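You operate a simulated robot arm through the tools that you are given. There is no shell and no other tool.

You are at the controls of a simulated robot arm. One attempt, no reset.

TASK
Lower the blue drum's pump, lock both coupling levers, tighten the strap and open its yellow valve.
Fine: valve open after the levers; wait till the feed gauge is in the green; fold the ratchet handle.
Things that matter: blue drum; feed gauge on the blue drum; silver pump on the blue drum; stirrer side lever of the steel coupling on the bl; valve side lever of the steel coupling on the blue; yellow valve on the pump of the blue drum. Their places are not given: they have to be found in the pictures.

Only the result counts: the job must be done as asked and must still hold three seconds after the hand-in. Knocking over, shifting, dropping, spilling or breaking anything else fails it. Flat cloth is picked up by pressing the open fingertips on it (5 to 10 N) and closing them slowly along it; thin cloth reads only 2 to 8 mm in the jaws.

THE ROBOT
A 7-joint arm with a two-finger parallel gripper, fixed in place. Base frame: the origin is on the floor under the middle of its stand, x ahead of it, y to its left, z up. Units: mm, degrees, N and s.
It reaches about 1479 mm from its shoulder. Its first joint turns from -166.0 to 166.0 degrees. Payload 4.4 kg.
The TCP is the grasp point between the finger pads, 23 mm short of the fingertips. In the tool frame z runs along the fingers and y along their closing line. The gripper opens to 94 mm. The fingers are 38 mm wide and 10 mm thick; the gripper's body (54 by 96 mm) begins 39 mm behind the TCP.
Orientation is that of the tool frame in the base frame, as a unit quaternion [x, y, z, w]. With the fingers straight down and closing along the base's y, the tool's x points along the base's -x, its y along +y and its z along -z.

THE INTERFACE
- The arm moves only by the tool jog_arm. Its arguments are lists of equal length, an entry for each row: "angular": the turn, a rotation vector about the base's x, y, z in degrees, a list of three; "translation": the shift along the base's x, y, z in cm, a list of three; "grip": the finger opening in cm, from 0 to 9.4. In form: {"angular": [[wx, wy, wz], ...], "translation": [[x, y, z], ...], "grip": [grip, ...]}. A call has 1 to 20 rows; each row shifts and turns the commanded pose from where the row before left it. Each row takes 0.2 s and may step no farther than 50 mm and 8.6 degrees from the row before; otherwise, or with a gripper value out of range, the whole call is refused. Where a pose cannot be reached the arm comes as near as it can. A force on the tool above 90 N (or 10 N above the force at the start of the call, whichever is more), or a blocked arm, ends the call early, and 0.2 s more pass. Each finger travels about 72 mm/s and halts on what it meets, pressing with about 23 N; the grip force reading is that of the motor and also rises with nothing between the fingers. The clock runs only during rows and for 0.2 s after the last one: add rows that do not move to give the fingers time. The reply holds the time, the measured pose of the TCP, the force on the tool along the base axes, the opening and the grip force, in the units named above and with some noise, with the torque about the TCP (base axes, N m) and any sound that the robot's microphone picked up.
- Cameras (640 x 400 px; columns grow to the right, rows downward): "scene" is fixed at [51.6, 649.2, 1703]; the picture's right is [-0.43, -0.90, 0.00], its down [-0.29, 0.14, -0.95] and it looks along [0.85, -0.41, -0.32] (base axes); focal length 354 px, centre (320, 200). "wrist" rides on the gripper at [86, 16, -74] in the tool frame; the picture's right is [-0.18, 0.98, 0.00], its down [-0.58, -0.11, -0.81] and it looks along [-0.79, -0.15, 0.59] (tool axes); focal length 243 px, centre (320, 200).
- snapshot(camera): a new picture of that camera. The clock stands still meanwhile.
- measure_at(camera, pixels): for up to 12 pixels [column, row] of the newest picture of that camera ("zoom" is the newest enlarged one), the place [x, y, z] in the base frame of the surface seen there, good to about 2 mm. The clock stands still meanwhile.
- zoom(camera, box): a new picture of the part [left, top, right, bottom] of that camera's present view, enlarged. The clock stands still meanwhile.
- hand_in(): hands the job in; it is judged then, once.

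Leave the gripper open and the arm clear of the work at the hand-in unless told otherwise.

The tools are called after "Emit:" as name(argument=value, ...) on one line, values as JSON. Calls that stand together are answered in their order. jog_arm: Moves the arm, as the interface text tells. Its arguments: {"type":"object","properties":{"angular":{"type":"array","items":{"type":"array","items":{"type":"number"}}},"translation":{"type":"array","items":{"type":"array","items":{"type":"number"}}},"grip":{"type":"array","items":{"type":"number"}}},"required":["angular","translation","grip"]} The other tools are called the same way: snapshot (camera) takes a picture; measure_at (camera, pixels) gives the place of the surface under pixels of a picture; zoom (camera, box) takes an enlarged picture of a part of a camera's view; hand_in () hands the job in.

At the start:

```text
time: 0.0
ee_pos: [647.3, -72.9, 1554.4]
tcp_rot: [0.0, 1.0, -0.001, 0.001]
ft_force: [-0.9, 0.2, 1.1]
moment: [0.0, 0.0, 0.01]
grip_width: 94.2
gripper_force: 0.0
```

scene: 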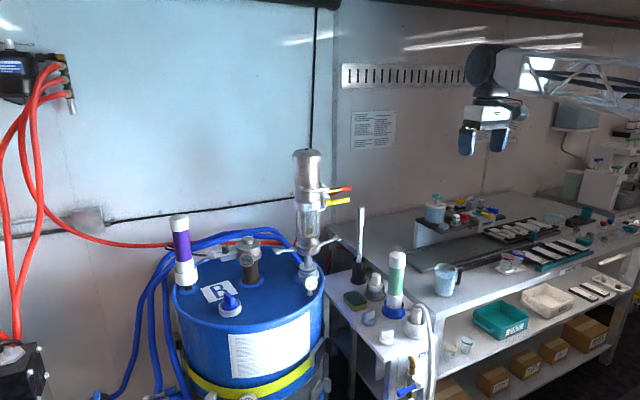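
wrist: 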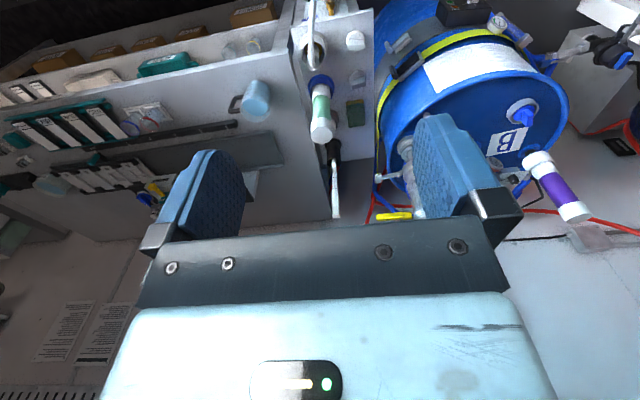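

I see the blue drum in the scene picture around (250,300) with a silver pump at (308,200). I'll zoom in on the drum, pump and strap to see details.

Emit:
zoom(camera="scene", box=[240, 140, 370, 300])

Emit:
zoom(camera="scene", box=[150, 260, 370, 400])

Emit:
zoom(camera="wrist", box=[360, 0, 640, 230])

```text
2.50 times, centred on (305, 220) of scene
```

zoom: 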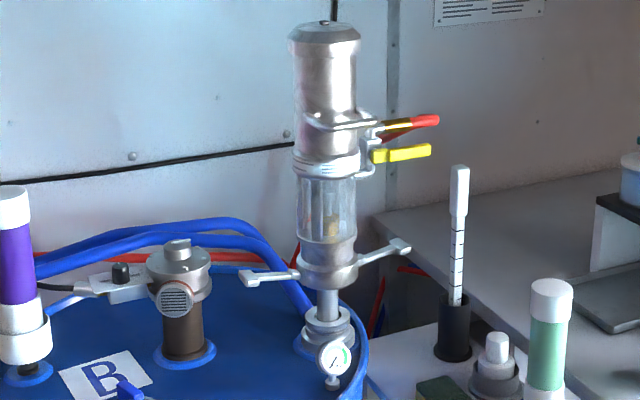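

```text
2.86 times, centred on (260, 330) of scene
```

zoom: 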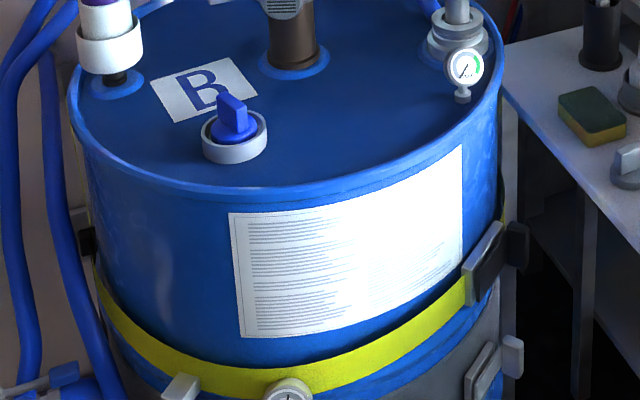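

```text
1.74 times, centred on (500, 115) of wrist
```

zoom: 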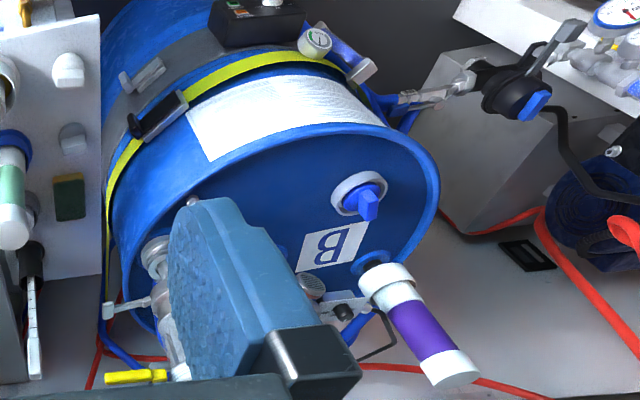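

I'll zoom tighter on the pump/coupling area and measure the key points.

Emit:
zoom(camera="scene", box=[268, 215, 358, 305])

Emit:
measure_at(camera="scene", pixels=[[308, 155], [308, 185], [340, 189], [340, 201], [310, 210], [308, 235], [277, 251], [336, 240], [308, 265], [310, 283], [250, 265], [180, 250]])

Emit:
zoom(camera="scene", box=[290, 320, 350, 400])

```text
4.44 times, centred on (313, 260) of scene
```

zoom: 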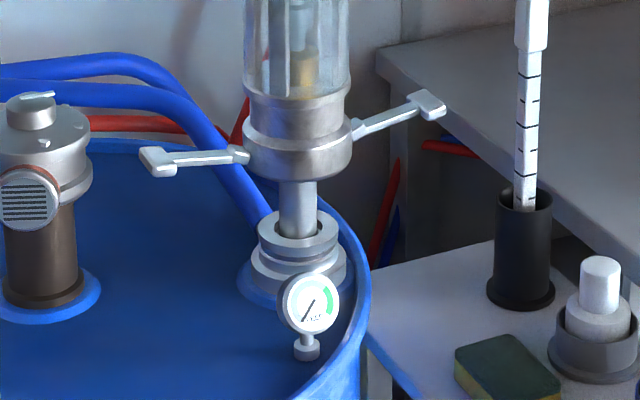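

```text
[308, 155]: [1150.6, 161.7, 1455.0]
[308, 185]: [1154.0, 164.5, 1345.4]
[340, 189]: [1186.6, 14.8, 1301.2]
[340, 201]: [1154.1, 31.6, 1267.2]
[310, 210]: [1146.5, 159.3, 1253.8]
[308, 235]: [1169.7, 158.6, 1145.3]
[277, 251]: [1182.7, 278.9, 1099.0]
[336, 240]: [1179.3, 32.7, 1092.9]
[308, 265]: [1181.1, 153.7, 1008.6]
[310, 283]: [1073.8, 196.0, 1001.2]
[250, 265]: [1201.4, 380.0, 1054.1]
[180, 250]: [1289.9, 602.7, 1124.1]
```

```text
5.00 times, centred on (320, 360) of scene
```

zoom: 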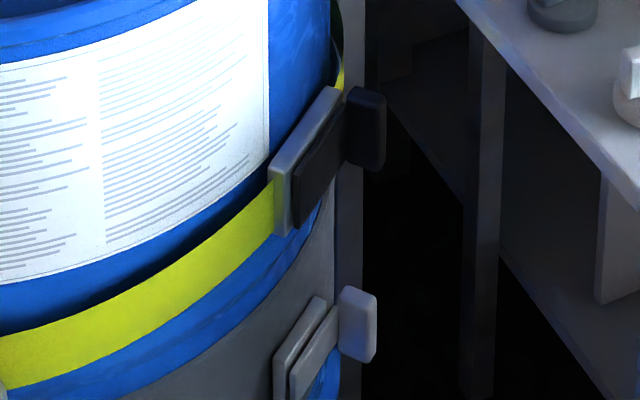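

Next I zoom on the pump's valve handles and head, and on the bottom part of the drum and take further measurements.

Emit:
zoom(camera="scene", box=[285, 145, 365, 225])

Emit:
measure_at(camera="zoom", pixels=[[180, 30], [180, 200], [180, 320], [480, 175], [400, 190], [450, 225], [400, 240], [365, 250], [180, 390]])

Emit:
measure_at(camera="scene", pixels=[[175, 290], [325, 285], [250, 320], [250, 290], [200, 340], [300, 310], [316, 352], [330, 345], [319, 390], [328, 388], [290, 370], [240, 390]])

```text
5.00 times, centred on (325, 185) of scene
```

zoom: 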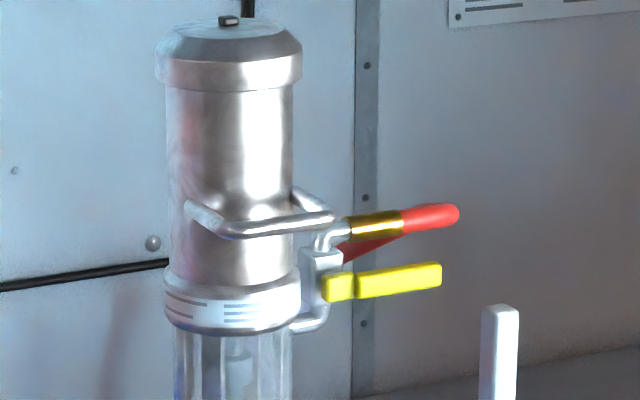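

```text
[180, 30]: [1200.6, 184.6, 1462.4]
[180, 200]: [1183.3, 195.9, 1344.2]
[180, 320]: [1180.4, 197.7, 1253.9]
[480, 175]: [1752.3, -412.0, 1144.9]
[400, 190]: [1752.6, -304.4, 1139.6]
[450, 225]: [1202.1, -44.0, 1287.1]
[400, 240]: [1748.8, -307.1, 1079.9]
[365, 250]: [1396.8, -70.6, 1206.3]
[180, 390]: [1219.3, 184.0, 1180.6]
```

```text
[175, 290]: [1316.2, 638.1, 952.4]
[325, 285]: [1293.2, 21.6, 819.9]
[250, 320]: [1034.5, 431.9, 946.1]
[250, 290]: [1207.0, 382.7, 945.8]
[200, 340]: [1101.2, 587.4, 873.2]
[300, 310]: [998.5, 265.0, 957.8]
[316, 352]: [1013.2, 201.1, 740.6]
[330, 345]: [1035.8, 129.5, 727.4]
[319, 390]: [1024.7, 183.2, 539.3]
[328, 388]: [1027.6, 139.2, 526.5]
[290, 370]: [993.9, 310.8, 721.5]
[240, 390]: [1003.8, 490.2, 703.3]
```

The pump stands near (1190,150), with its levers sticking out at y≈279 and y≈33, z≈1095. The ratchet is near (1015..1036,200..130,740). I'll move the arm to a vantage in front of the pump (free air at z≈1450) for a close wrist view.

Emit:
jog_arm(angular=[[0, 0, 0], [0, 0, 0], [0, 0, 0], [0, 0, 0], [0, 0, 0], [0, 0, 0], [0, 0, 0]], translation=[[2.5, 3.7, -1.7], [2.5, 3.7, -1.7], [2.5, 3.7, -1.7], [2.5, 3.7, -1.7], [2.5, 3.7, -1.7], [2.5, 3.7, -1.7], [0, 0, 0]], grip=[9.4, 9.4, 9.4, 9.4, 9.4, 9.4, 9.4])

Emit:
snapshot(camera="wrist")

```text
time: 1.6
ee_pos: [796.6, 150.8, 1452.6]
tcp_rot: [-0.001, 1.0, 0.001, 0.0]
ft_force: [-0.7, -0.1, 0.2]
moment: [0.0, 0.0, 0.0]
grip_width: 94.0
gripper_force: 0.1
```

```text
taken
```

wrist: 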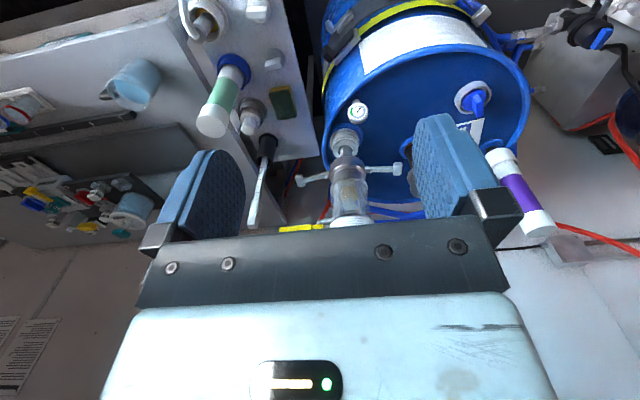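

The wrist view is upside down (picture down = up/forward). I'll zoom on the coupling and levers in this wrist view, and on the ratchet.

Emit:
zoom(camera="wrist", box=[290, 90, 420, 235])

Emit:
zoom(camera="wrist", box=[310, 0, 490, 110])

```text
2.76 times, centred on (355, 162) of wrist
```

zoom: 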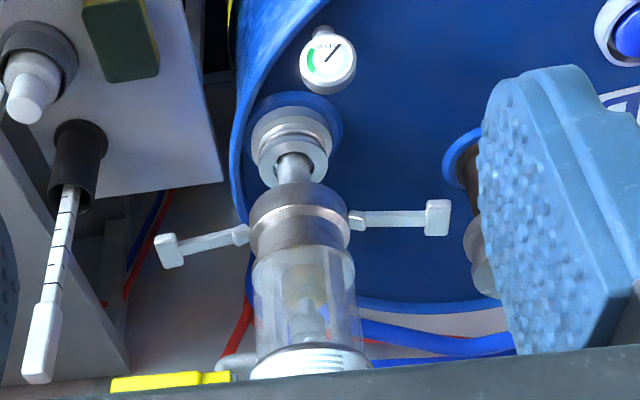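

```text
3.56 times, centred on (400, 55) of wrist
```

zoom: 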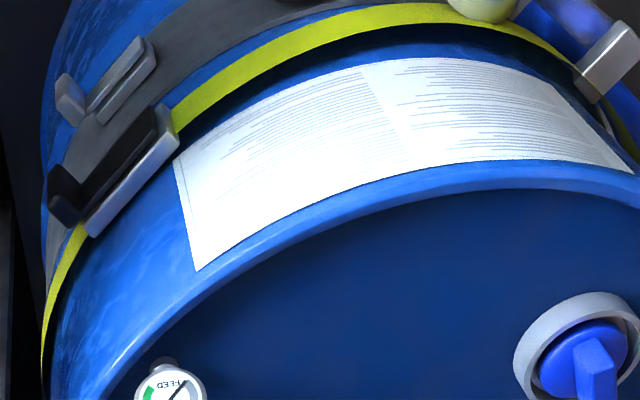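

The gauge reads "FEED", the needle is low. I'll measure surrounding obstacles in the scene (side cart with green tube, sponge, stand rod, left gear), and the levers' geometry in the wrist view.

Emit:
snapshot(camera="scene")

Emit:
measure_at(camera="scene", pixels=[[397, 262], [392, 310], [355, 298], [361, 215], [360, 275], [375, 285], [415, 320], [430, 310], [405, 390], [375, 310], [388, 335], [180, 220]])

Emit:
measure_at(camera="wrist", pixels=[[303, 181], [315, 178], [325, 174], [362, 170], [380, 169], [397, 168], [345, 170], [346, 162], [345, 142], [358, 112], [355, 185], [290, 229]])

```text
taken
```

scene: 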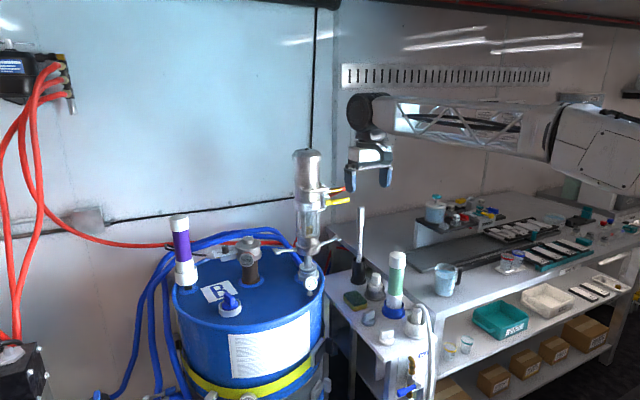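

```text
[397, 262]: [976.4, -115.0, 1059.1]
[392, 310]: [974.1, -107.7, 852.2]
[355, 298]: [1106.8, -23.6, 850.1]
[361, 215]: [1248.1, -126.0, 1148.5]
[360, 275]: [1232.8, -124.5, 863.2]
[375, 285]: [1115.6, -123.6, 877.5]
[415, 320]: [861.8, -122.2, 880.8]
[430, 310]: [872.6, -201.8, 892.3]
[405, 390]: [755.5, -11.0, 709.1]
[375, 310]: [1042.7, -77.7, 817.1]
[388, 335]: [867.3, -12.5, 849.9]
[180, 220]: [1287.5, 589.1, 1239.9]
```

```text
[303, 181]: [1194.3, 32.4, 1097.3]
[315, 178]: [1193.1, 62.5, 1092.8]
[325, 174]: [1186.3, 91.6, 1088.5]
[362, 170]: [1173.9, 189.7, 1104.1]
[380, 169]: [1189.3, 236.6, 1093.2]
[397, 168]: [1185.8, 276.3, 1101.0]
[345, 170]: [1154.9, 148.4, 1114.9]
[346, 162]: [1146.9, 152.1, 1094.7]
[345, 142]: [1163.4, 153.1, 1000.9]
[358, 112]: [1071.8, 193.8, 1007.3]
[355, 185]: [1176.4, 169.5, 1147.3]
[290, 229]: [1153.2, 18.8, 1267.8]
```

I'll go down in front of the drum (x≈780, y≈170, z≈920) to look closely at the ratchet; the space there is free (cart starts at y<0).

Emit:
jog_arm(angular=[[0, 0, 0], [0, 0, 0], [0, 0, 0], [0, 0, 0], [0, 0, 0], [0, 0, 0], [0, 0, 0], [0, 0, 0], [0, 0, 0], [0, 0, 0], [0, 0, 0], [0, 0, 0], [0, 0, 0]], translation=[[-0.3, 0.3, -4.4], [-0.3, 0.3, -4.4], [-0.3, 0.3, -4.4], [-0.3, 0.3, -4.4], [-0.3, 0.3, -4.4], [-0.3, 0.3, -4.4], [-0.3, 0.3, -4.4], [-0.3, 0.3, -4.4], [-0.3, 0.3, -4.4], [-0.3, 0.3, -4.4], [-0.3, 0.3, -4.4], [-0.3, 0.3, -4.4], [0, 0, 0]], grip=[9.4, 9.4, 9.4, 9.4, 9.4, 9.4, 9.4, 9.4, 9.4, 9.4, 9.4, 9.4, 9.4])

Emit:
snapshot(camera="wrist")

Emit:
snapshot(camera="scene")

```text
time: 4.4
ee_pos: [759.8, 186.0, 924.7]
tcp_rot: [0.0, 1.0, 0.0, 0.0]
ft_force: [-0.3, 0.5, 1.1]
moment: [0.01, -0.02, -0.02]
grip_width: 94.0
gripper_force: 0.1
```

```text
taken
```

wrist: 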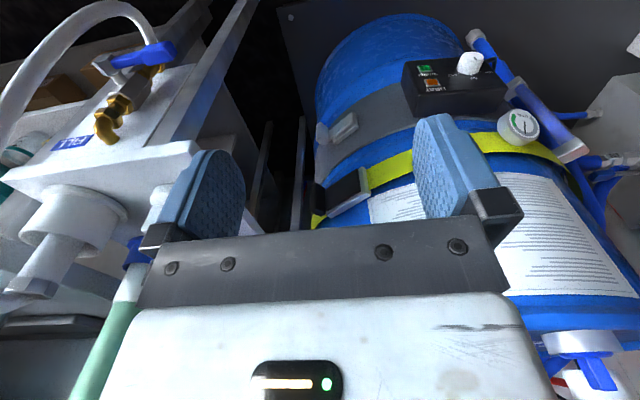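

```text
taken
```

scene: 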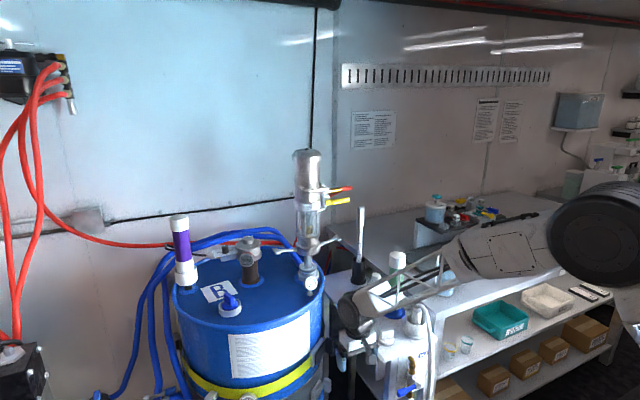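

The ratchet is visible at (345,195) in the wrist view. I'll zoom there.

Emit:
zoom(camera="wrist", box=[290, 130, 420, 240])

Emit:
measure_at(camera="wrist", pixels=[[320, 200], [318, 190], [330, 196], [345, 190], [340, 205], [355, 195], [362, 186], [375, 178], [345, 128], [325, 135], [385, 172], [318, 218]])

```text
3.64 times, centred on (355, 185) of wrist
```

zoom: 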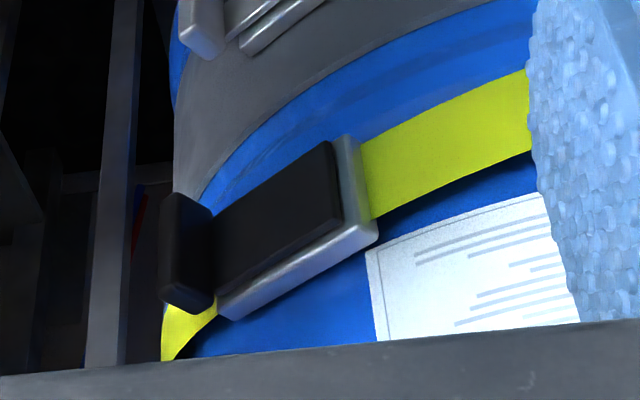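

```text
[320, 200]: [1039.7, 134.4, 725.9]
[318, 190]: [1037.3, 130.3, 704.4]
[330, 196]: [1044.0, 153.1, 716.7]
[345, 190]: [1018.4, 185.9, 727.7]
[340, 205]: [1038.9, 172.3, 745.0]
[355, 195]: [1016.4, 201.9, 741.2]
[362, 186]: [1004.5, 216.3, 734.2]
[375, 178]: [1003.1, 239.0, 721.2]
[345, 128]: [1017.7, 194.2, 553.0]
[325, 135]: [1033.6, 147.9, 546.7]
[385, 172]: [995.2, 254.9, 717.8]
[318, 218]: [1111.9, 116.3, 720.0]
```

I see the ratchet: silver base with black handle lying along it, tab at its right end (≈(1038,132,715)). I'll do the pump first. I go back up and over to look at the pump top from (1000,150,1600).

Emit:
jog_arm(angular=[[0, 0, 0], [0, 0, 0], [0, 0, 0], [0, 0, 0], [0, 0, 0], [0, 0, 0], [0, 0, 0], [0, 0, 0], [0, 0, 0], [0, 0, 0], [0, 0, 0], [0, 0, 0], [0, 0, 0]], translation=[[0, 0, 4.8], [0, 0, 4.8], [0, 0, 4.8], [0, 0, 4.8], [0, 0, 4.8], [0, 0, 4.8], [0, 0, 4.8], [0, 0, 4.8], [0, 0, 4.8], [0, 0, 4.8], [0, 0, 4.8], [0, 0, 4.8], [0, 0, 4.8]], grip=[9.4, 9.4, 9.4, 9.4, 9.4, 9.4, 9.4, 9.4, 9.4, 9.4, 9.4, 9.4, 9.4])

Emit:
jog_arm(angular=[[0, 0, 0], [0, 0, 0], [0, 0, 0], [0, 0, 0], [0, 0, 0], [0, 0, 0], [0, 0, 0], [0, 0, 0]], translation=[[3.5, -0.6, 0.9], [3.5, -0.6, 0.9], [3.5, -0.6, 0.9], [3.5, -0.6, 0.9], [3.5, -0.6, 0.9], [3.5, -0.6, 0.9], [3.0, 0, 0], [0, 0, 0]], grip=[9.4, 9.4, 9.4, 9.4, 9.4, 9.4, 9.4, 9.4])

Emit:
snapshot(camera="wrist")

Emit:
snapshot(camera="scene")

```text
time: 7.2
ee_pos: [759.8, 182.8, 1547.6]
tcp_rot: [0.0, 1.0, -0.001, 0.0]
ft_force: [0.6, 0.1, -0.1]
moment: [0.0, 0.02, -0.02]
grip_width: 94.2
gripper_force: 0.0
```

```text
time: 9.0
ee_pos: [972.2, 148.1, 1592.4]
tcp_rot: [0.0, 1.0, 0.0, 0.004]
ft_force: [-0.1, 0.0, 0.8]
moment: [-0.02, -0.02, 0.03]
grip_width: 94.3
gripper_force: 0.1
out of reach, approached as far as the arm can: row 6, 7
```

```text
taken
```

wrist: 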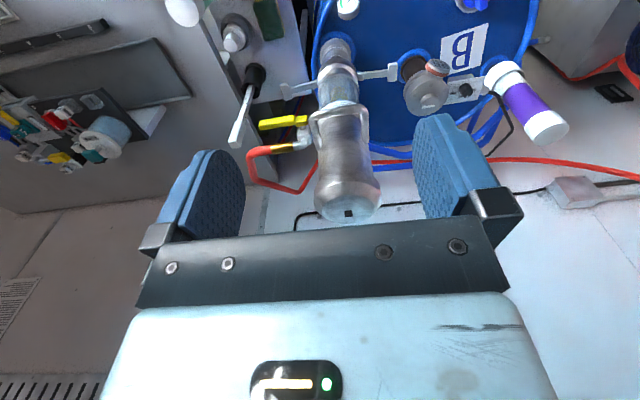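

```text
taken
```

scene: 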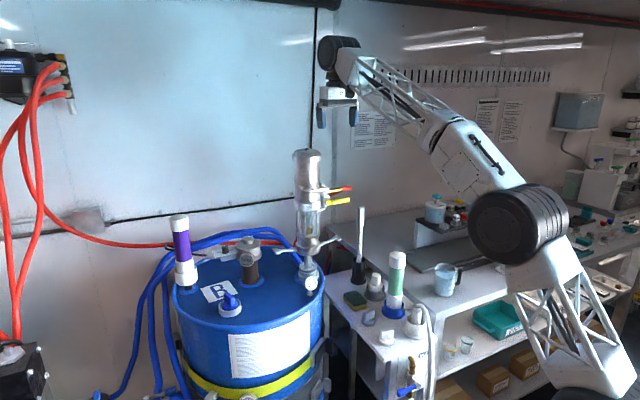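

The arm's reach ends at x≈972 with fingers straight down at this height, so later I'll need the fingers pointing forward. I zoom on the pump from this top view.

Emit:
zoom(camera="wrist", box=[230, 90, 420, 230])

Emit:
measure_at(camera="wrist", pixels=[[348, 213], [345, 195], [330, 200], [365, 200], [265, 124], [285, 121], [303, 119], [303, 135], [285, 148], [253, 152], [320, 115], [350, 115]])

Emit:
zoom(camera="wrist", box=[240, 100, 330, 160])

```text
2.86 times, centred on (325, 160) of wrist
```

zoom: 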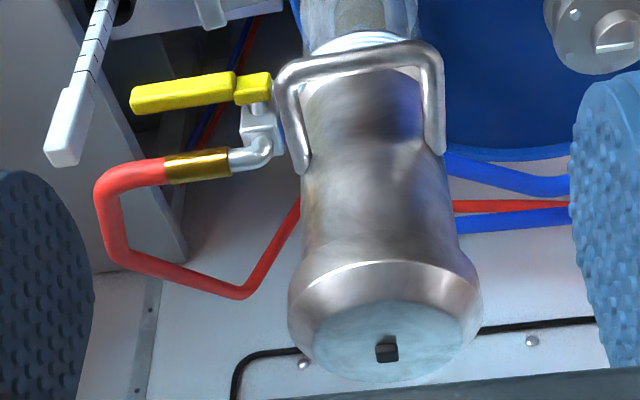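

```text
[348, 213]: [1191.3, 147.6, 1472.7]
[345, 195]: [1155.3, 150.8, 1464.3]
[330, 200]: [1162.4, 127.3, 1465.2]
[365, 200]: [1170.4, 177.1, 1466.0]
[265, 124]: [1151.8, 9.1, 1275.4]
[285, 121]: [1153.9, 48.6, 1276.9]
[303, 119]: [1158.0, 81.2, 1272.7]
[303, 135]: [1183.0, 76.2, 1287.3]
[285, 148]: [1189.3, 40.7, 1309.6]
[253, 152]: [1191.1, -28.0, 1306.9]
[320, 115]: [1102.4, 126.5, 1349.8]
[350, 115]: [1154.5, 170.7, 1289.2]
```

```text
6.67 times, centred on (285, 130) of wrist
```

zoom: 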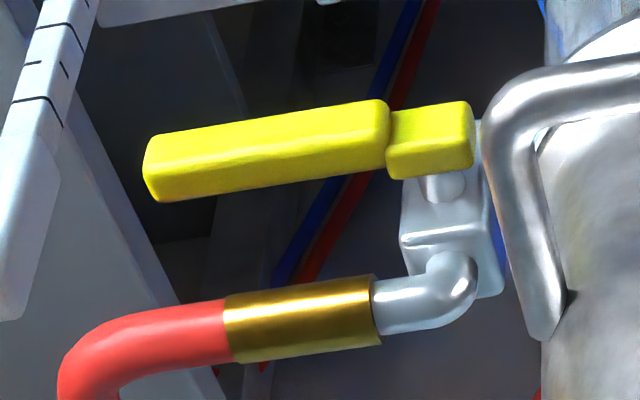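

Now I see the pump has a U-shaped silver carrying handle with its crossbar at about (1102,150,1350), and the yellow valve handle lies horizontally along -y at x≈1153, z≈1275 (crosswise to the vertical valve body: closed). I zoom on the levers and the adaptor from here.

Emit:
zoom(camera="wrist", box=[270, 30, 410, 110])

Emit:
measure_at(camera="zoom", pixels=[[100, 285], [150, 280], [220, 270], [450, 230], [500, 225], [560, 215], [330, 200], [330, 230], [310, 70], [330, 110]])

Emit:
zoom(camera="scene", box=[268, 225, 348, 275])

Emit:
measure_at(camera="zoom", pixels=[[70, 225], [70, 205], [130, 215], [180, 215], [215, 200], [320, 160], [320, 215], [320, 245], [470, 160], [520, 140], [560, 110], [320, 340]])

```text
4.57 times, centred on (340, 70) of wrist
```

zoom: 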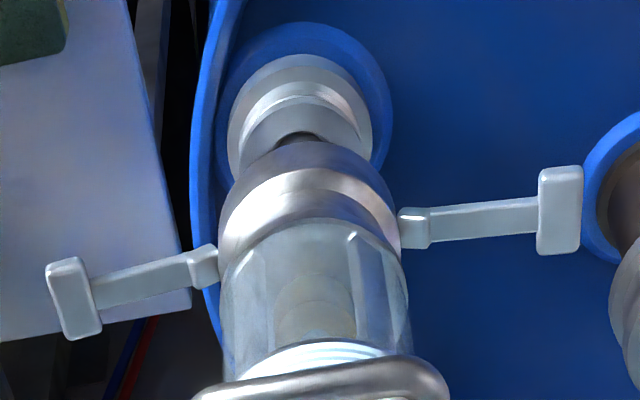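

```text
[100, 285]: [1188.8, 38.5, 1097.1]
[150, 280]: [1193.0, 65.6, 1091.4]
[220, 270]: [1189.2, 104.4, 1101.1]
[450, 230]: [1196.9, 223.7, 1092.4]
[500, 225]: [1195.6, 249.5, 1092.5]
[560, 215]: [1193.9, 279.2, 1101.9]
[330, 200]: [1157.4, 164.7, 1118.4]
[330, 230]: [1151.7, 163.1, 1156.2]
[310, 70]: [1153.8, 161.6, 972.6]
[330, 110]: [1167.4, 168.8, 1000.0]
```

```text
8.00 times, centred on (308, 250) of scene
```

zoom: 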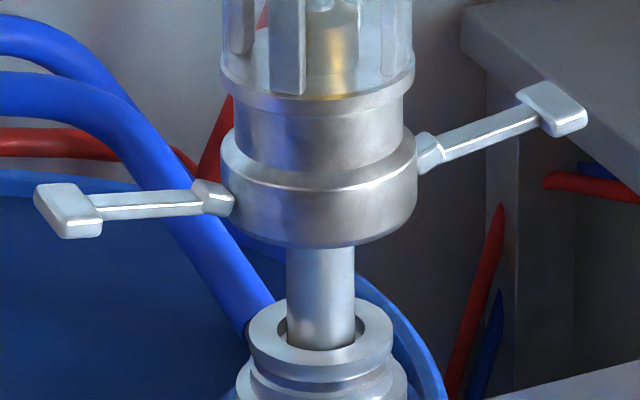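

```text
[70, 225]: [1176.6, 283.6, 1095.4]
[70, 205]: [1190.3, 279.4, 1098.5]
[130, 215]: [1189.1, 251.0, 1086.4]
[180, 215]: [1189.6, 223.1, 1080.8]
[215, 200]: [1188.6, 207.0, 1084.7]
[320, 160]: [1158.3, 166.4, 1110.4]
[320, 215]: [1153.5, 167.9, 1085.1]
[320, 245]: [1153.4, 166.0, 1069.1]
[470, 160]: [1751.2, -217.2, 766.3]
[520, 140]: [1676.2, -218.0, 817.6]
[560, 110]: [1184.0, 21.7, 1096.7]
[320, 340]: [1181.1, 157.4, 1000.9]
```

Plan: turn the tool so the fingers point forward and 30° down, closing in the vertical plane (camera on the left side). I retreat to about (850,150,1420) while pitching, then roll.

Emit:
jog_arm(angular=[[0, 0, 0], [0, -8.57, 0], [0, -8.57, 0], [0, -8.57, 0], [0, -8.57, 0], [0, -8.57, 0], [0, -8.57, 0], [0, -8.58, 0], [0, 0, 0]], translation=[[-3, 0, -1], [-1.75, 0, -2.3], [-1.75, 0, -2.3], [-1.75, 0, -2.3], [-1.75, 0, -2.3], [-1.75, 0, -2.3], [-1.75, 0, -2.3], [-1.75, 0, -2.3], [0, 0, 0]], grip=[9.4, 9.4, 9.4, 9.4, 9.4, 9.4, 9.4, 9.4, 9.4])

Emit:
jog_arm(angular=[[7.086, 0, -4.09], [7.086, 0, -4.09], [7.086, 0, -4.09], [7.086, 0, -4.09], [7.086, 0, -4.09], [7.086, 0, -4.09], [7.086, 0, -4.09], [7.086, 0, -4.09], [7.086, 0, -4.09], [7.086, 0, -4.09], [7.086, 0, -4.1], [0, 0, 0]], translation=[[0, 0, 0], [0, 0, 0], [0, 0, 0], [0, 0, 0], [0, 0, 0], [0, 0, 0], [0, 0, 0], [0, 0, 0], [0, 0, 0], [0, 0, 0], [0, 0, 0], [0, 0, 0]], grip=[9.4, 9.4, 9.4, 9.4, 9.4, 9.4, 9.4, 9.4, 9.4, 9.4, 9.4, 9.4])

Emit:
snapshot(camera="wrist")

Emit:
snapshot(camera="scene")

```text
time: 11.0
ee_pos: [817.9, 150.6, 1419.8]
tcp_rot: [-0.001, 0.866, 0.0, 0.501]
ft_force: [-0.1, 0.3, 0.5]
moment: [0.05, 0.01, -0.03]
grip_width: 93.8
gripper_force: 0.0
```

```text
time: 13.6
ee_pos: [819.5, 149.0, 1419.5]
tcp_rot: [0.614, 0.611, 0.353, 0.353]
ft_force: [0.2, 0.0, -0.2]
moment: [0.03, 0.01, -0.01]
grip_width: 93.8
gripper_force: 0.0
```

```text
taken
```

wrist: 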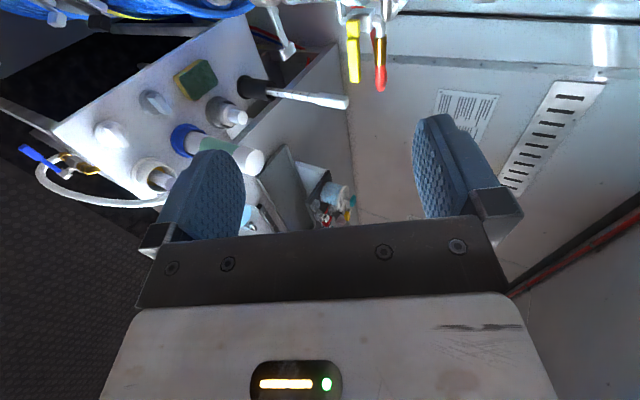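

```text
taken
```

scene: 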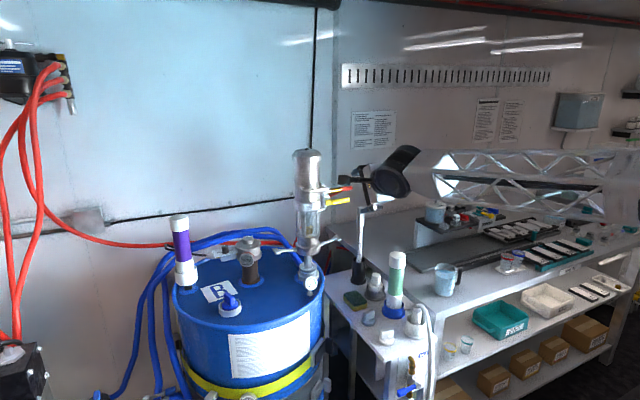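

Orientation is set. Now I measure the bail handle's crossbar precisely in the scene view.

Emit:
zoom(camera="scene", box=[288, 165, 352, 205])

Emit:
measure_at(camera="zoom", pixels=[[120, 225], [140, 250], [180, 265], [220, 265], [260, 258], [300, 250], [330, 240], [180, 255], [180, 272], [260, 248]])

```text
10.00 times, centred on (320, 185) of scene
```

zoom: 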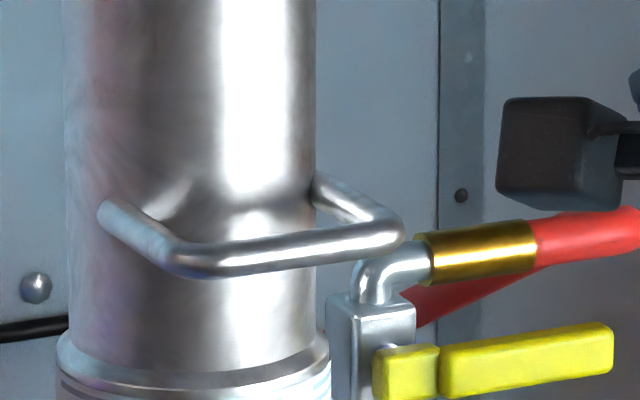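

```text
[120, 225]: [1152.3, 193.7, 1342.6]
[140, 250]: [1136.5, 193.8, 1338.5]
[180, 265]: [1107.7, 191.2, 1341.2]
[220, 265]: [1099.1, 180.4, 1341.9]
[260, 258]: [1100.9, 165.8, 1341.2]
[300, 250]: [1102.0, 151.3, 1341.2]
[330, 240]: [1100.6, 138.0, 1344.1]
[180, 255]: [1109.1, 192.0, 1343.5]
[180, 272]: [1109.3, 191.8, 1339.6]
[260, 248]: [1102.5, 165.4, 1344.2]
```

The bar's centre is ≈(1107,152,1341), Ø≈12 mm. I go to the pre-grasp point (1027,152,1387) with a 45 mm opening and check the picture.

Emit:
jog_arm(angular=[[0, 0, 0], [0, 0, 0], [0, 0, 0], [0, 0, 0], [0, 0, 0], [0, 0, 0]], translation=[[4.16, 0.06, -0.65], [4.16, 0.06, -0.65], [4.16, 0.06, -0.65], [4.16, 0.06, -0.65], [4.16, 0.06, -0.65], [0, 0, 0]], grip=[4.5, 4.5, 4.5, 4.5, 4.5, 4.5])

Emit:
snapshot(camera="wrist")

Emit:
snapshot(camera="scene")

```text
time: 15.0
ee_pos: [1026.9, 150.6, 1386.9]
tcp_rot: [0.613, 0.612, 0.354, 0.353]
ft_force: [0.2, 0.1, -0.9]
moment: [0.02, -0.01, 0.0]
grip_width: 45.2
gripper_force: 0.1
```

```text
taken
```

wrist: 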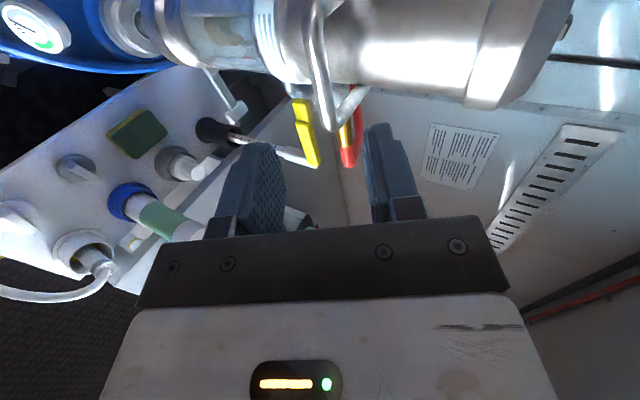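

```text
taken
```

scene: 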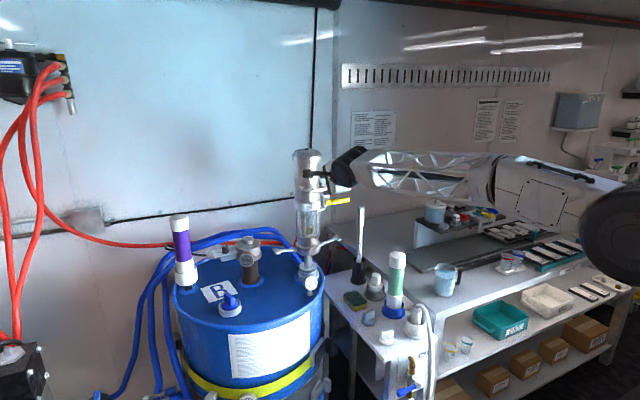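

The bar lies between the fingers' line. I advance 80 mm along the tool axis.

Emit:
jog_arm(angular=[[0, 0, 0], [0, 0, 0], [0, 0, 0], [0, 0, 0], [0, 0, 0]], translation=[[1.75, 0.03, -1.0], [1.75, 0.03, -1.0], [1.75, 0.03, -1.0], [1.7, 0.03, -1.0], [0, 0, 0]], grip=[4.5, 4.5, 4.5, 4.5, 4.5])

Emit:
snapshot(camera="wrist")

Emit:
zoom(camera="scene", box=[270, 145, 370, 215])

```text
time: 16.2
ee_pos: [1096.0, 151.0, 1348.5]
tcp_rot: [0.612, 0.612, 0.353, 0.354]
ft_force: [0.0, -0.9, 0.1]
moment: [-0.03, 0.03, 0.02]
grip_width: 45.1
gripper_force: 0.1
```

```text
taken
```

wrist: 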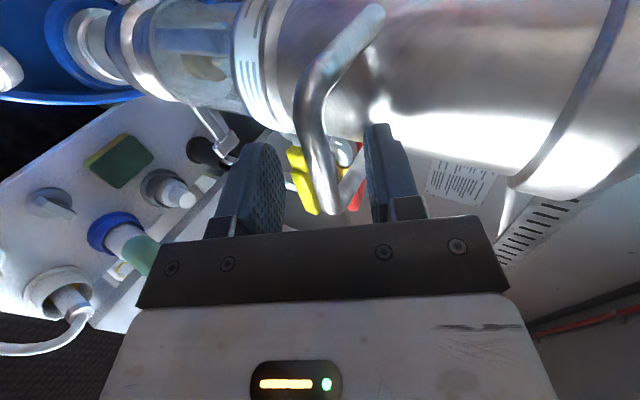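

```text
5.71 times, centred on (320, 180) of scene
```

zoom: 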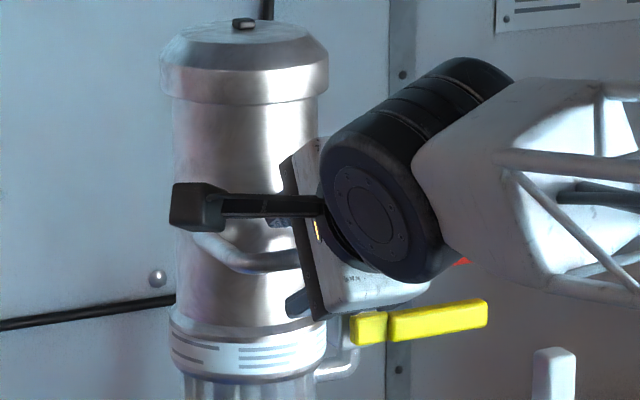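

The bar is between the fingers. I close on it.

Emit:
jog_arm(angular=[[0, 0, 0], [0, 0, 0], [0, 0, 0], [0, 0, 0], [0, 0, 0]], translation=[[0, 0, 0], [0, 0, 0], [0, 0, 0], [0, 0, 0], [0, 0, 0]], grip=[3.0, 2.0, 1.0, 0.5, 0.5])

```text
time: 17.4
ee_pos: [1094.9, 151.6, 1346.6]
tcp_rot: [0.613, 0.612, 0.353, 0.353]
ft_force: [8.3, 0.6, 4.6]
moment: [-1.64, -0.12, 0.75]
grip_width: 12.7
gripper_force: 44.9
```

Gripped (12.7 mm). Now I lower gently in 5 mm rows and read the force.

Emit:
jog_arm(angular=[[0, 0, 0], [0, 0, 0], [0, 0, 0], [0, 0, 0]], translation=[[0, 0, -0.4], [0, 0, -0.4], [0, 0, -0.4], [0, 0, 0]], grip=[0.5, 0.5, 0.5, 0.5])

```text
time: 18.4
ee_pos: [1095.7, 151.3, 1334.4]
tcp_rot: [0.612, 0.612, 0.353, 0.354]
ft_force: [-11.2, -4.9, 4.5]
moment: [-1.76, -0.02, 0.53]
grip_width: 12.8
gripper_force: 44.8
```

It moves down easily. I check the picture then continue.

Emit:
jog_arm(angular=[[0, 0, 0], [0, 0, 0], [0, 0, 0], [0, 0, 0], [0, 0, 0], [0, 0, 0]], translation=[[0, 0, -0.5], [0, 0, -0.5], [0, 0, -0.5], [0, 0, -0.5], [0, 0, -0.5], [0, 0, 0]], grip=[0.5, 0.5, 0.5, 0.5, 0.5, 0.5])

Emit:
zoom(camera="scene", box=[240, 145, 400, 305])

```text
time: 19.8
ee_pos: [1096.1, 152.6, 1309.8]
tcp_rot: [0.612, 0.612, 0.353, 0.354]
ft_force: [-25.2, -7.4, 2.3]
moment: [-1.54, 0.1, 0.79]
grip_width: 13.0
gripper_force: 44.8
```

```text
2.50 times, centred on (320, 225) of scene
```

zoom: 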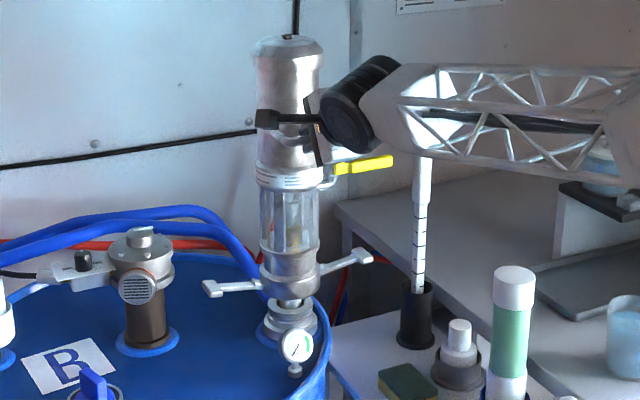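

The pump is following (collar nearly at the adaptor). A side force of -25 N in x builds; I ease x back a little and keep lowering.

Emit:
jog_arm(angular=[[0, 0, 0], [0, 0, 0], [0, 0, 0], [0, 0, 0], [0, 0, 0]], translation=[[-0.1, 0, -0.4], [-0.1, 0, -0.4], [0, 0, -0.4], [0, 0, -0.4], [0, 0, 0]], grip=[0.5, 0.5, 0.5, 0.5, 0.5])

```text
time: 21.0
ee_pos: [1095.1, 151.3, 1293.1]
tcp_rot: [0.612, 0.613, 0.353, 0.354]
ft_force: [36.1, -6.0, 3.9]
moment: [-1.39, -0.22, 1.04]
grip_width: 12.6
gripper_force: 44.8
```

Emit:
jog_arm(angular=[[0, 0, 0], [0, 0, 0], [0, 0, 0], [0, 0, 0], [0, 0, 0]], translation=[[0.1, 0, -0.3], [0, 0, -0.4], [0, 0, -0.4], [0, 0, -0.4], [0, 0, 0]], grip=[0.5, 0.5, 0.5, 0.5, 0.5])

Emit:
zoom(camera="scene", box=[240, 165, 400, 305])

```text
time: 22.2
ee_pos: [1096.3, 151.1, 1280.2]
tcp_rot: [0.613, 0.612, 0.354, 0.354]
ft_force: [-17.7, -10.5, 3.8]
moment: [-1.55, 0.0, 0.69]
grip_width: 13.1
gripper_force: 45.2
```

```text
2.86 times, centred on (320, 235) of scene
```

zoom: 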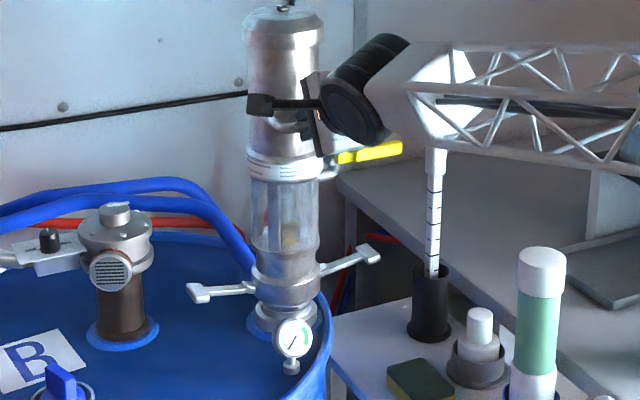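

Still only ≈4 N vertical, not seated yet. I continue in 3 mm steps.

Emit:
jog_arm(angular=[[0, 0, 0], [0, 0, 0], [0, 0, 0], [0, 0, 0], [0, 0, 0]], translation=[[-0.05, 0, -0.3], [0, 0, -0.3], [0, 0, -0.3], [0, 0, -0.3], [0, 0, 0]], grip=[0.5, 0.5, 0.5, 0.5, 0.5])

```text
time: 23.4
ee_pos: [1096.4, 152.2, 1266.8]
tcp_rot: [0.612, 0.613, 0.353, 0.352]
ft_force: [33.6, -14.0, 2.1]
moment: [-1.48, -0.23, 0.83]
grip_width: 13.0
gripper_force: 45.1
```

Emit:
jog_arm(angular=[[0, 0, 0], [0, 0, 0], [0, 0, 0], [0, 0, 0], [0, 0, 0]], translation=[[0.05, 0.05, -0.3], [0, 0, -0.3], [0, 0, -0.3], [0, 0, -0.3], [0, 0, 0]], grip=[0.5, 0.5, 0.5, 0.5, 0.5])

Emit:
zoom(camera="scene", box=[260, 205, 360, 305])

```text
time: 24.6
ee_pos: [1095.8, 151.8, 1255.2]
tcp_rot: [0.613, 0.612, 0.352, 0.354]
ft_force: [-14.6, -29.1, 3.7]
moment: [-1.75, -0.02, 0.43]
grip_width: 12.8
gripper_force: 44.9
```

```text
4.00 times, centred on (310, 255) of scene
```

zoom: 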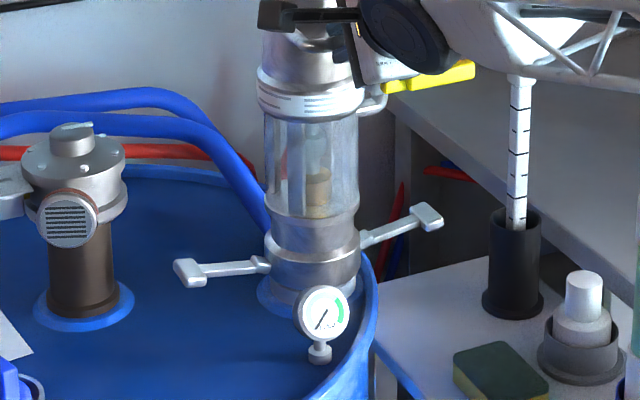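

Almost seated (≈91 mm down). I undo the y shift and continue in 2 mm steps.

Emit:
jog_arm(angular=[[0, 0, 0], [0, 0, 0], [0, 0, 0], [0, 0, 0]], translation=[[0, -0.08, -0.2], [0, 0, -0.2], [0, 0, -0.2], [0, 0, 0]], grip=[0.5, 0.5, 0.5, 0.5])

```text
time: 25.6
ee_pos: [1096.1, 152.6, 1253.0]
tcp_rot: [0.612, 0.612, 0.354, 0.355]
ft_force: [34.7, -12.7, 42.9]
moment: [-1.42, -0.67, 0.96]
grip_width: 12.8
gripper_force: 45.3
```

Vertical force rose to 43 N: the pump has met its seat. One more small press to verify.

Emit:
jog_arm(angular=[[0, 0, 0], [0, 0, 0], [0, 0, 0]], translation=[[-0.05, 0, -0.1], [0, 0, 0], [0, 0, 0]], grip=[0.5, 0.5, 0.5])

Emit:
zoom(camera="scene", box=[260, 225, 360, 305])

```text
time: 26.2
ee_pos: [1094.7, 152.8, 1253.2]
tcp_rot: [0.61, 0.611, 0.357, 0.356]
ft_force: [13.8, -3.5, 1.9]
moment: [-1.8, -0.18, 0.51]
grip_width: 12.6
gripper_force: 45.1
stopped in row 2: the force on the tool passed its limit at 92 N (the readings are from after the stop); the commanded pose is now the measured one
```

```text
5.00 times, centred on (310, 265) of scene
```

zoom: 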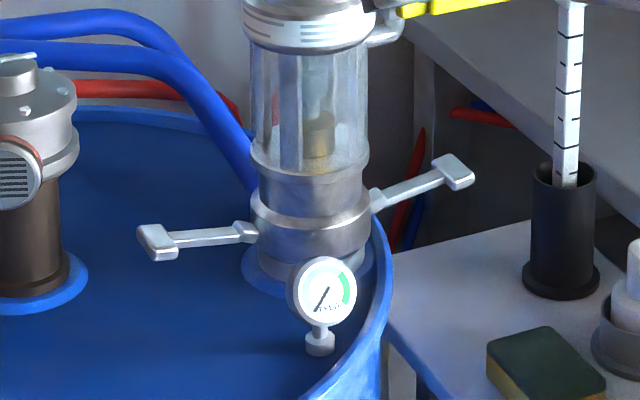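

Pump is seated (hard stop at 92 N). I open the fingers and back out along the tool axis, then check that it stays down.

Emit:
jog_arm(angular=[[0, 0, 0], [0, 0, 0], [0, 0, 0], [0, 0, 0], [0, 0, 0], [0, 0, 0], [0, 0, 0], [0, 0, 0], [0, 0, 0]], translation=[[0, 0, 0], [0, 0, 0], [0, 0, 0], [0, 0, 0], [-2.5, 0, 1.44], [-2.5, 0, 1.44], [-2.5, 0, 1.44], [-2.5, 0, 1.44], [0, 0, 0]], grip=[2.0, 3.5, 4.0, 4.0, 4.0, 4.0, 4.0, 4.0, 4.0])

Emit:
snapshot(camera="scene")

Emit:
snapshot(camera="wrist")

```text
time: 28.2
ee_pos: [993.9, 151.8, 1311.3]
tcp_rot: [0.612, 0.61, 0.357, 0.355]
ft_force: [0.1, -0.7, 0.9]
moment: [-0.01, 0.0, 0.03]
grip_width: 40.1
gripper_force: 0.1
```

```text
taken
```

scene: 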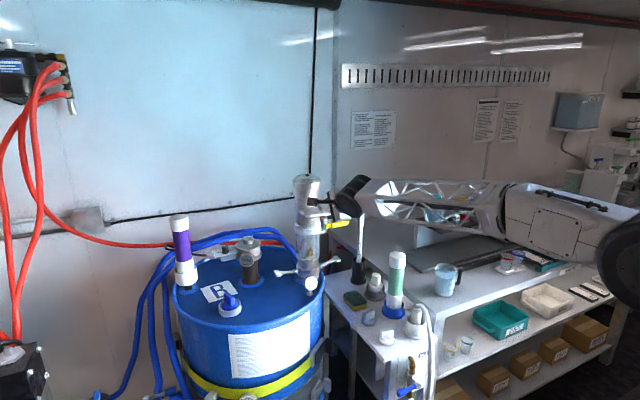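

```text
taken
```

wrist: 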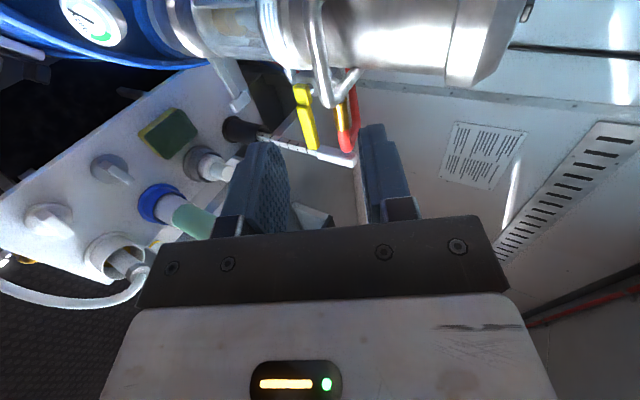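

The pump stays down. I measure the levers and surroundings in a scene zoom.

Emit:
zoom(camera="scene", box=[265, 245, 350, 300])

Emit:
measure_at(camera="zoom", pixels=[[85, 205], [85, 190], [110, 205], [140, 200], [180, 195], [215, 190], [300, 180], [420, 140], [480, 120], [530, 90], [515, 80], [330, 270]])

```text
7.27 times, centred on (308, 272) of scene
```

zoom: 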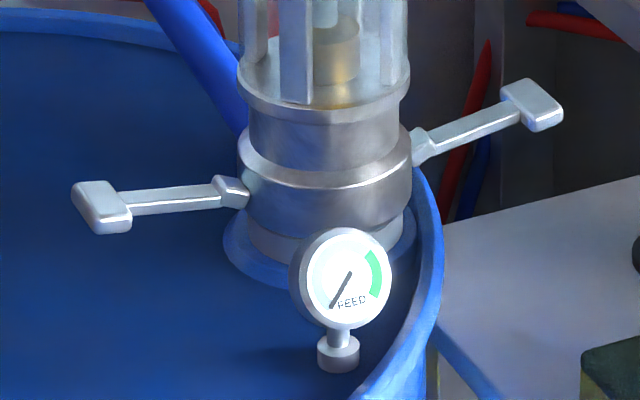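

```text
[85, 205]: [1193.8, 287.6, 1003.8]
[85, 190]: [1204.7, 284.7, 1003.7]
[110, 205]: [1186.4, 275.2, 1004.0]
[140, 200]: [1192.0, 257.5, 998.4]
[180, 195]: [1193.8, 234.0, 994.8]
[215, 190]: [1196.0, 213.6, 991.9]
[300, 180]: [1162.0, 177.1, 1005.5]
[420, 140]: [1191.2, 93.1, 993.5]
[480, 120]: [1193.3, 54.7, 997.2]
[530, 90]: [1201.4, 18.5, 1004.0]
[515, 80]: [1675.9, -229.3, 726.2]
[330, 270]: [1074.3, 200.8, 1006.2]
```

Levers now at z≈995, pivots near y≈210/y≈95, drum top at 946: they can only fold upwards. I check the stirrer's extents since the wrist camera will pass near it.

Emit:
zoom(camera="scene", box=[215, 230, 295, 300])

Emit:
measure_at(camera="zoom", pixels=[[300, 60], [290, 110], [260, 150], [255, 180], [225, 180], [335, 140], [345, 170], [280, 240], [180, 110], [150, 100], [110, 110], [300, 190]])

```text
5.71 times, centred on (255, 265) of scene
```

zoom: 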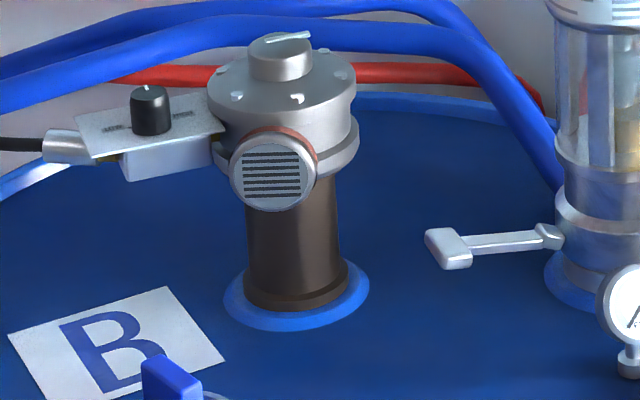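

```text
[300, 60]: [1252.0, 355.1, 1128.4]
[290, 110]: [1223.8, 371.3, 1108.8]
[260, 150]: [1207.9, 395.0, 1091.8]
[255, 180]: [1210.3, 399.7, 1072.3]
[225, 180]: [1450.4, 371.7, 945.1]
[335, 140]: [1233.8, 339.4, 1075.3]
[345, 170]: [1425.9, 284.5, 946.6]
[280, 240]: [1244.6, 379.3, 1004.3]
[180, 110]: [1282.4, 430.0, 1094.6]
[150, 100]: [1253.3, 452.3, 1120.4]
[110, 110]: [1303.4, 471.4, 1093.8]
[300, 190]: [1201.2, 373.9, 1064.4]
```

I'll use the lower finger (gripper open 40 mm, lever between the fingers) to swing the stirrer‑side lever up. First to a pre‑approach point (1076,268,1065).

Emit:
jog_arm(angular=[[0, 0, 0], [0, 0, 0], [0, 0, 0], [0, 0, 0], [0, 0, 0], [0, 0, 0], [0, 0, 0], [0, 0, 0], [0, 0, 0]], translation=[[0, 3.9, -1.0], [0, 3.9, -1.0], [0, 3.9, -1.0], [1.64, 0, -4.3], [1.64, 0, -4.3], [1.64, 0, -4.3], [1.64, 0, -4.3], [1.64, 0, -4.3], [0, 0, 0]], grip=[4.0, 4.0, 4.0, 4.0, 4.0, 4.0, 4.0, 4.0, 4.0])

Emit:
snapshot(camera="wrist")

Emit:
snapshot(camera="scene")

```text
time: 30.2
ee_pos: [1076.6, 270.1, 1064.7]
tcp_rot: [0.612, 0.61, 0.357, 0.356]
ft_force: [0.1, 1.0, 0.0]
moment: [-0.01, 0.0, 0.01]
grip_width: 40.2
gripper_force: 0.2
```

```text
taken
```

wrist: 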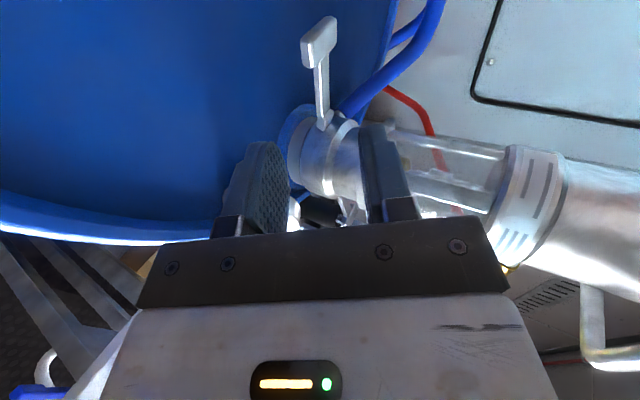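

```text
taken
```

scene: 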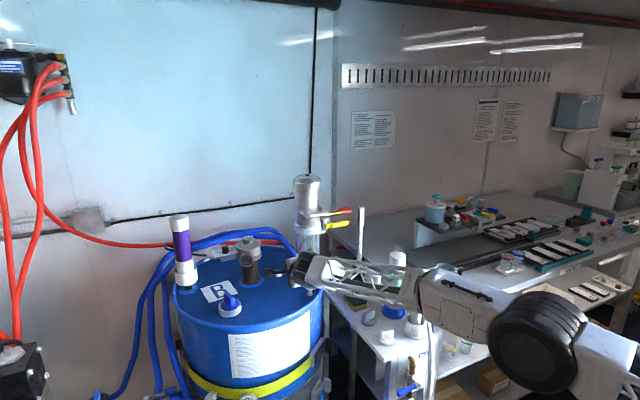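

The lever appears at (320,75) between the two finger directions. I measure its underside/edges in this view.

Emit:
zoom(camera="wrist", box=[270, 0, 390, 140])

Emit:
measure_at(camera="wrist", pixels=[[319, 22], [308, 50], [313, 35], [333, 28], [319, 75], [325, 75], [322, 95], [320, 110], [326, 118], [310, 60], [318, 60]])

```text
2.86 times, centred on (330, 70) of wrist
```

zoom: 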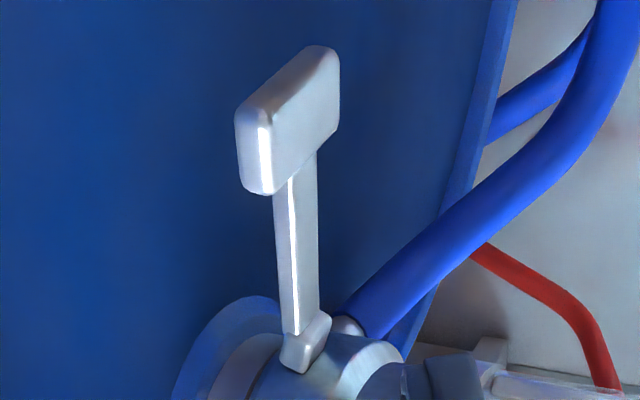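

```text
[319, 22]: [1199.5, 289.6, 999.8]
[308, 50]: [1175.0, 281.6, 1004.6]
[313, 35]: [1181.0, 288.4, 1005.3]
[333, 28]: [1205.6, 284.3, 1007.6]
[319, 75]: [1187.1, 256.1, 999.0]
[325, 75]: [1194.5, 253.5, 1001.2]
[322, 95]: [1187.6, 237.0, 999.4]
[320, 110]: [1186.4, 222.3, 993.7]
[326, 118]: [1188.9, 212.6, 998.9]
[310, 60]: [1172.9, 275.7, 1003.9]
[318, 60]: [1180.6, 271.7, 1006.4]
```

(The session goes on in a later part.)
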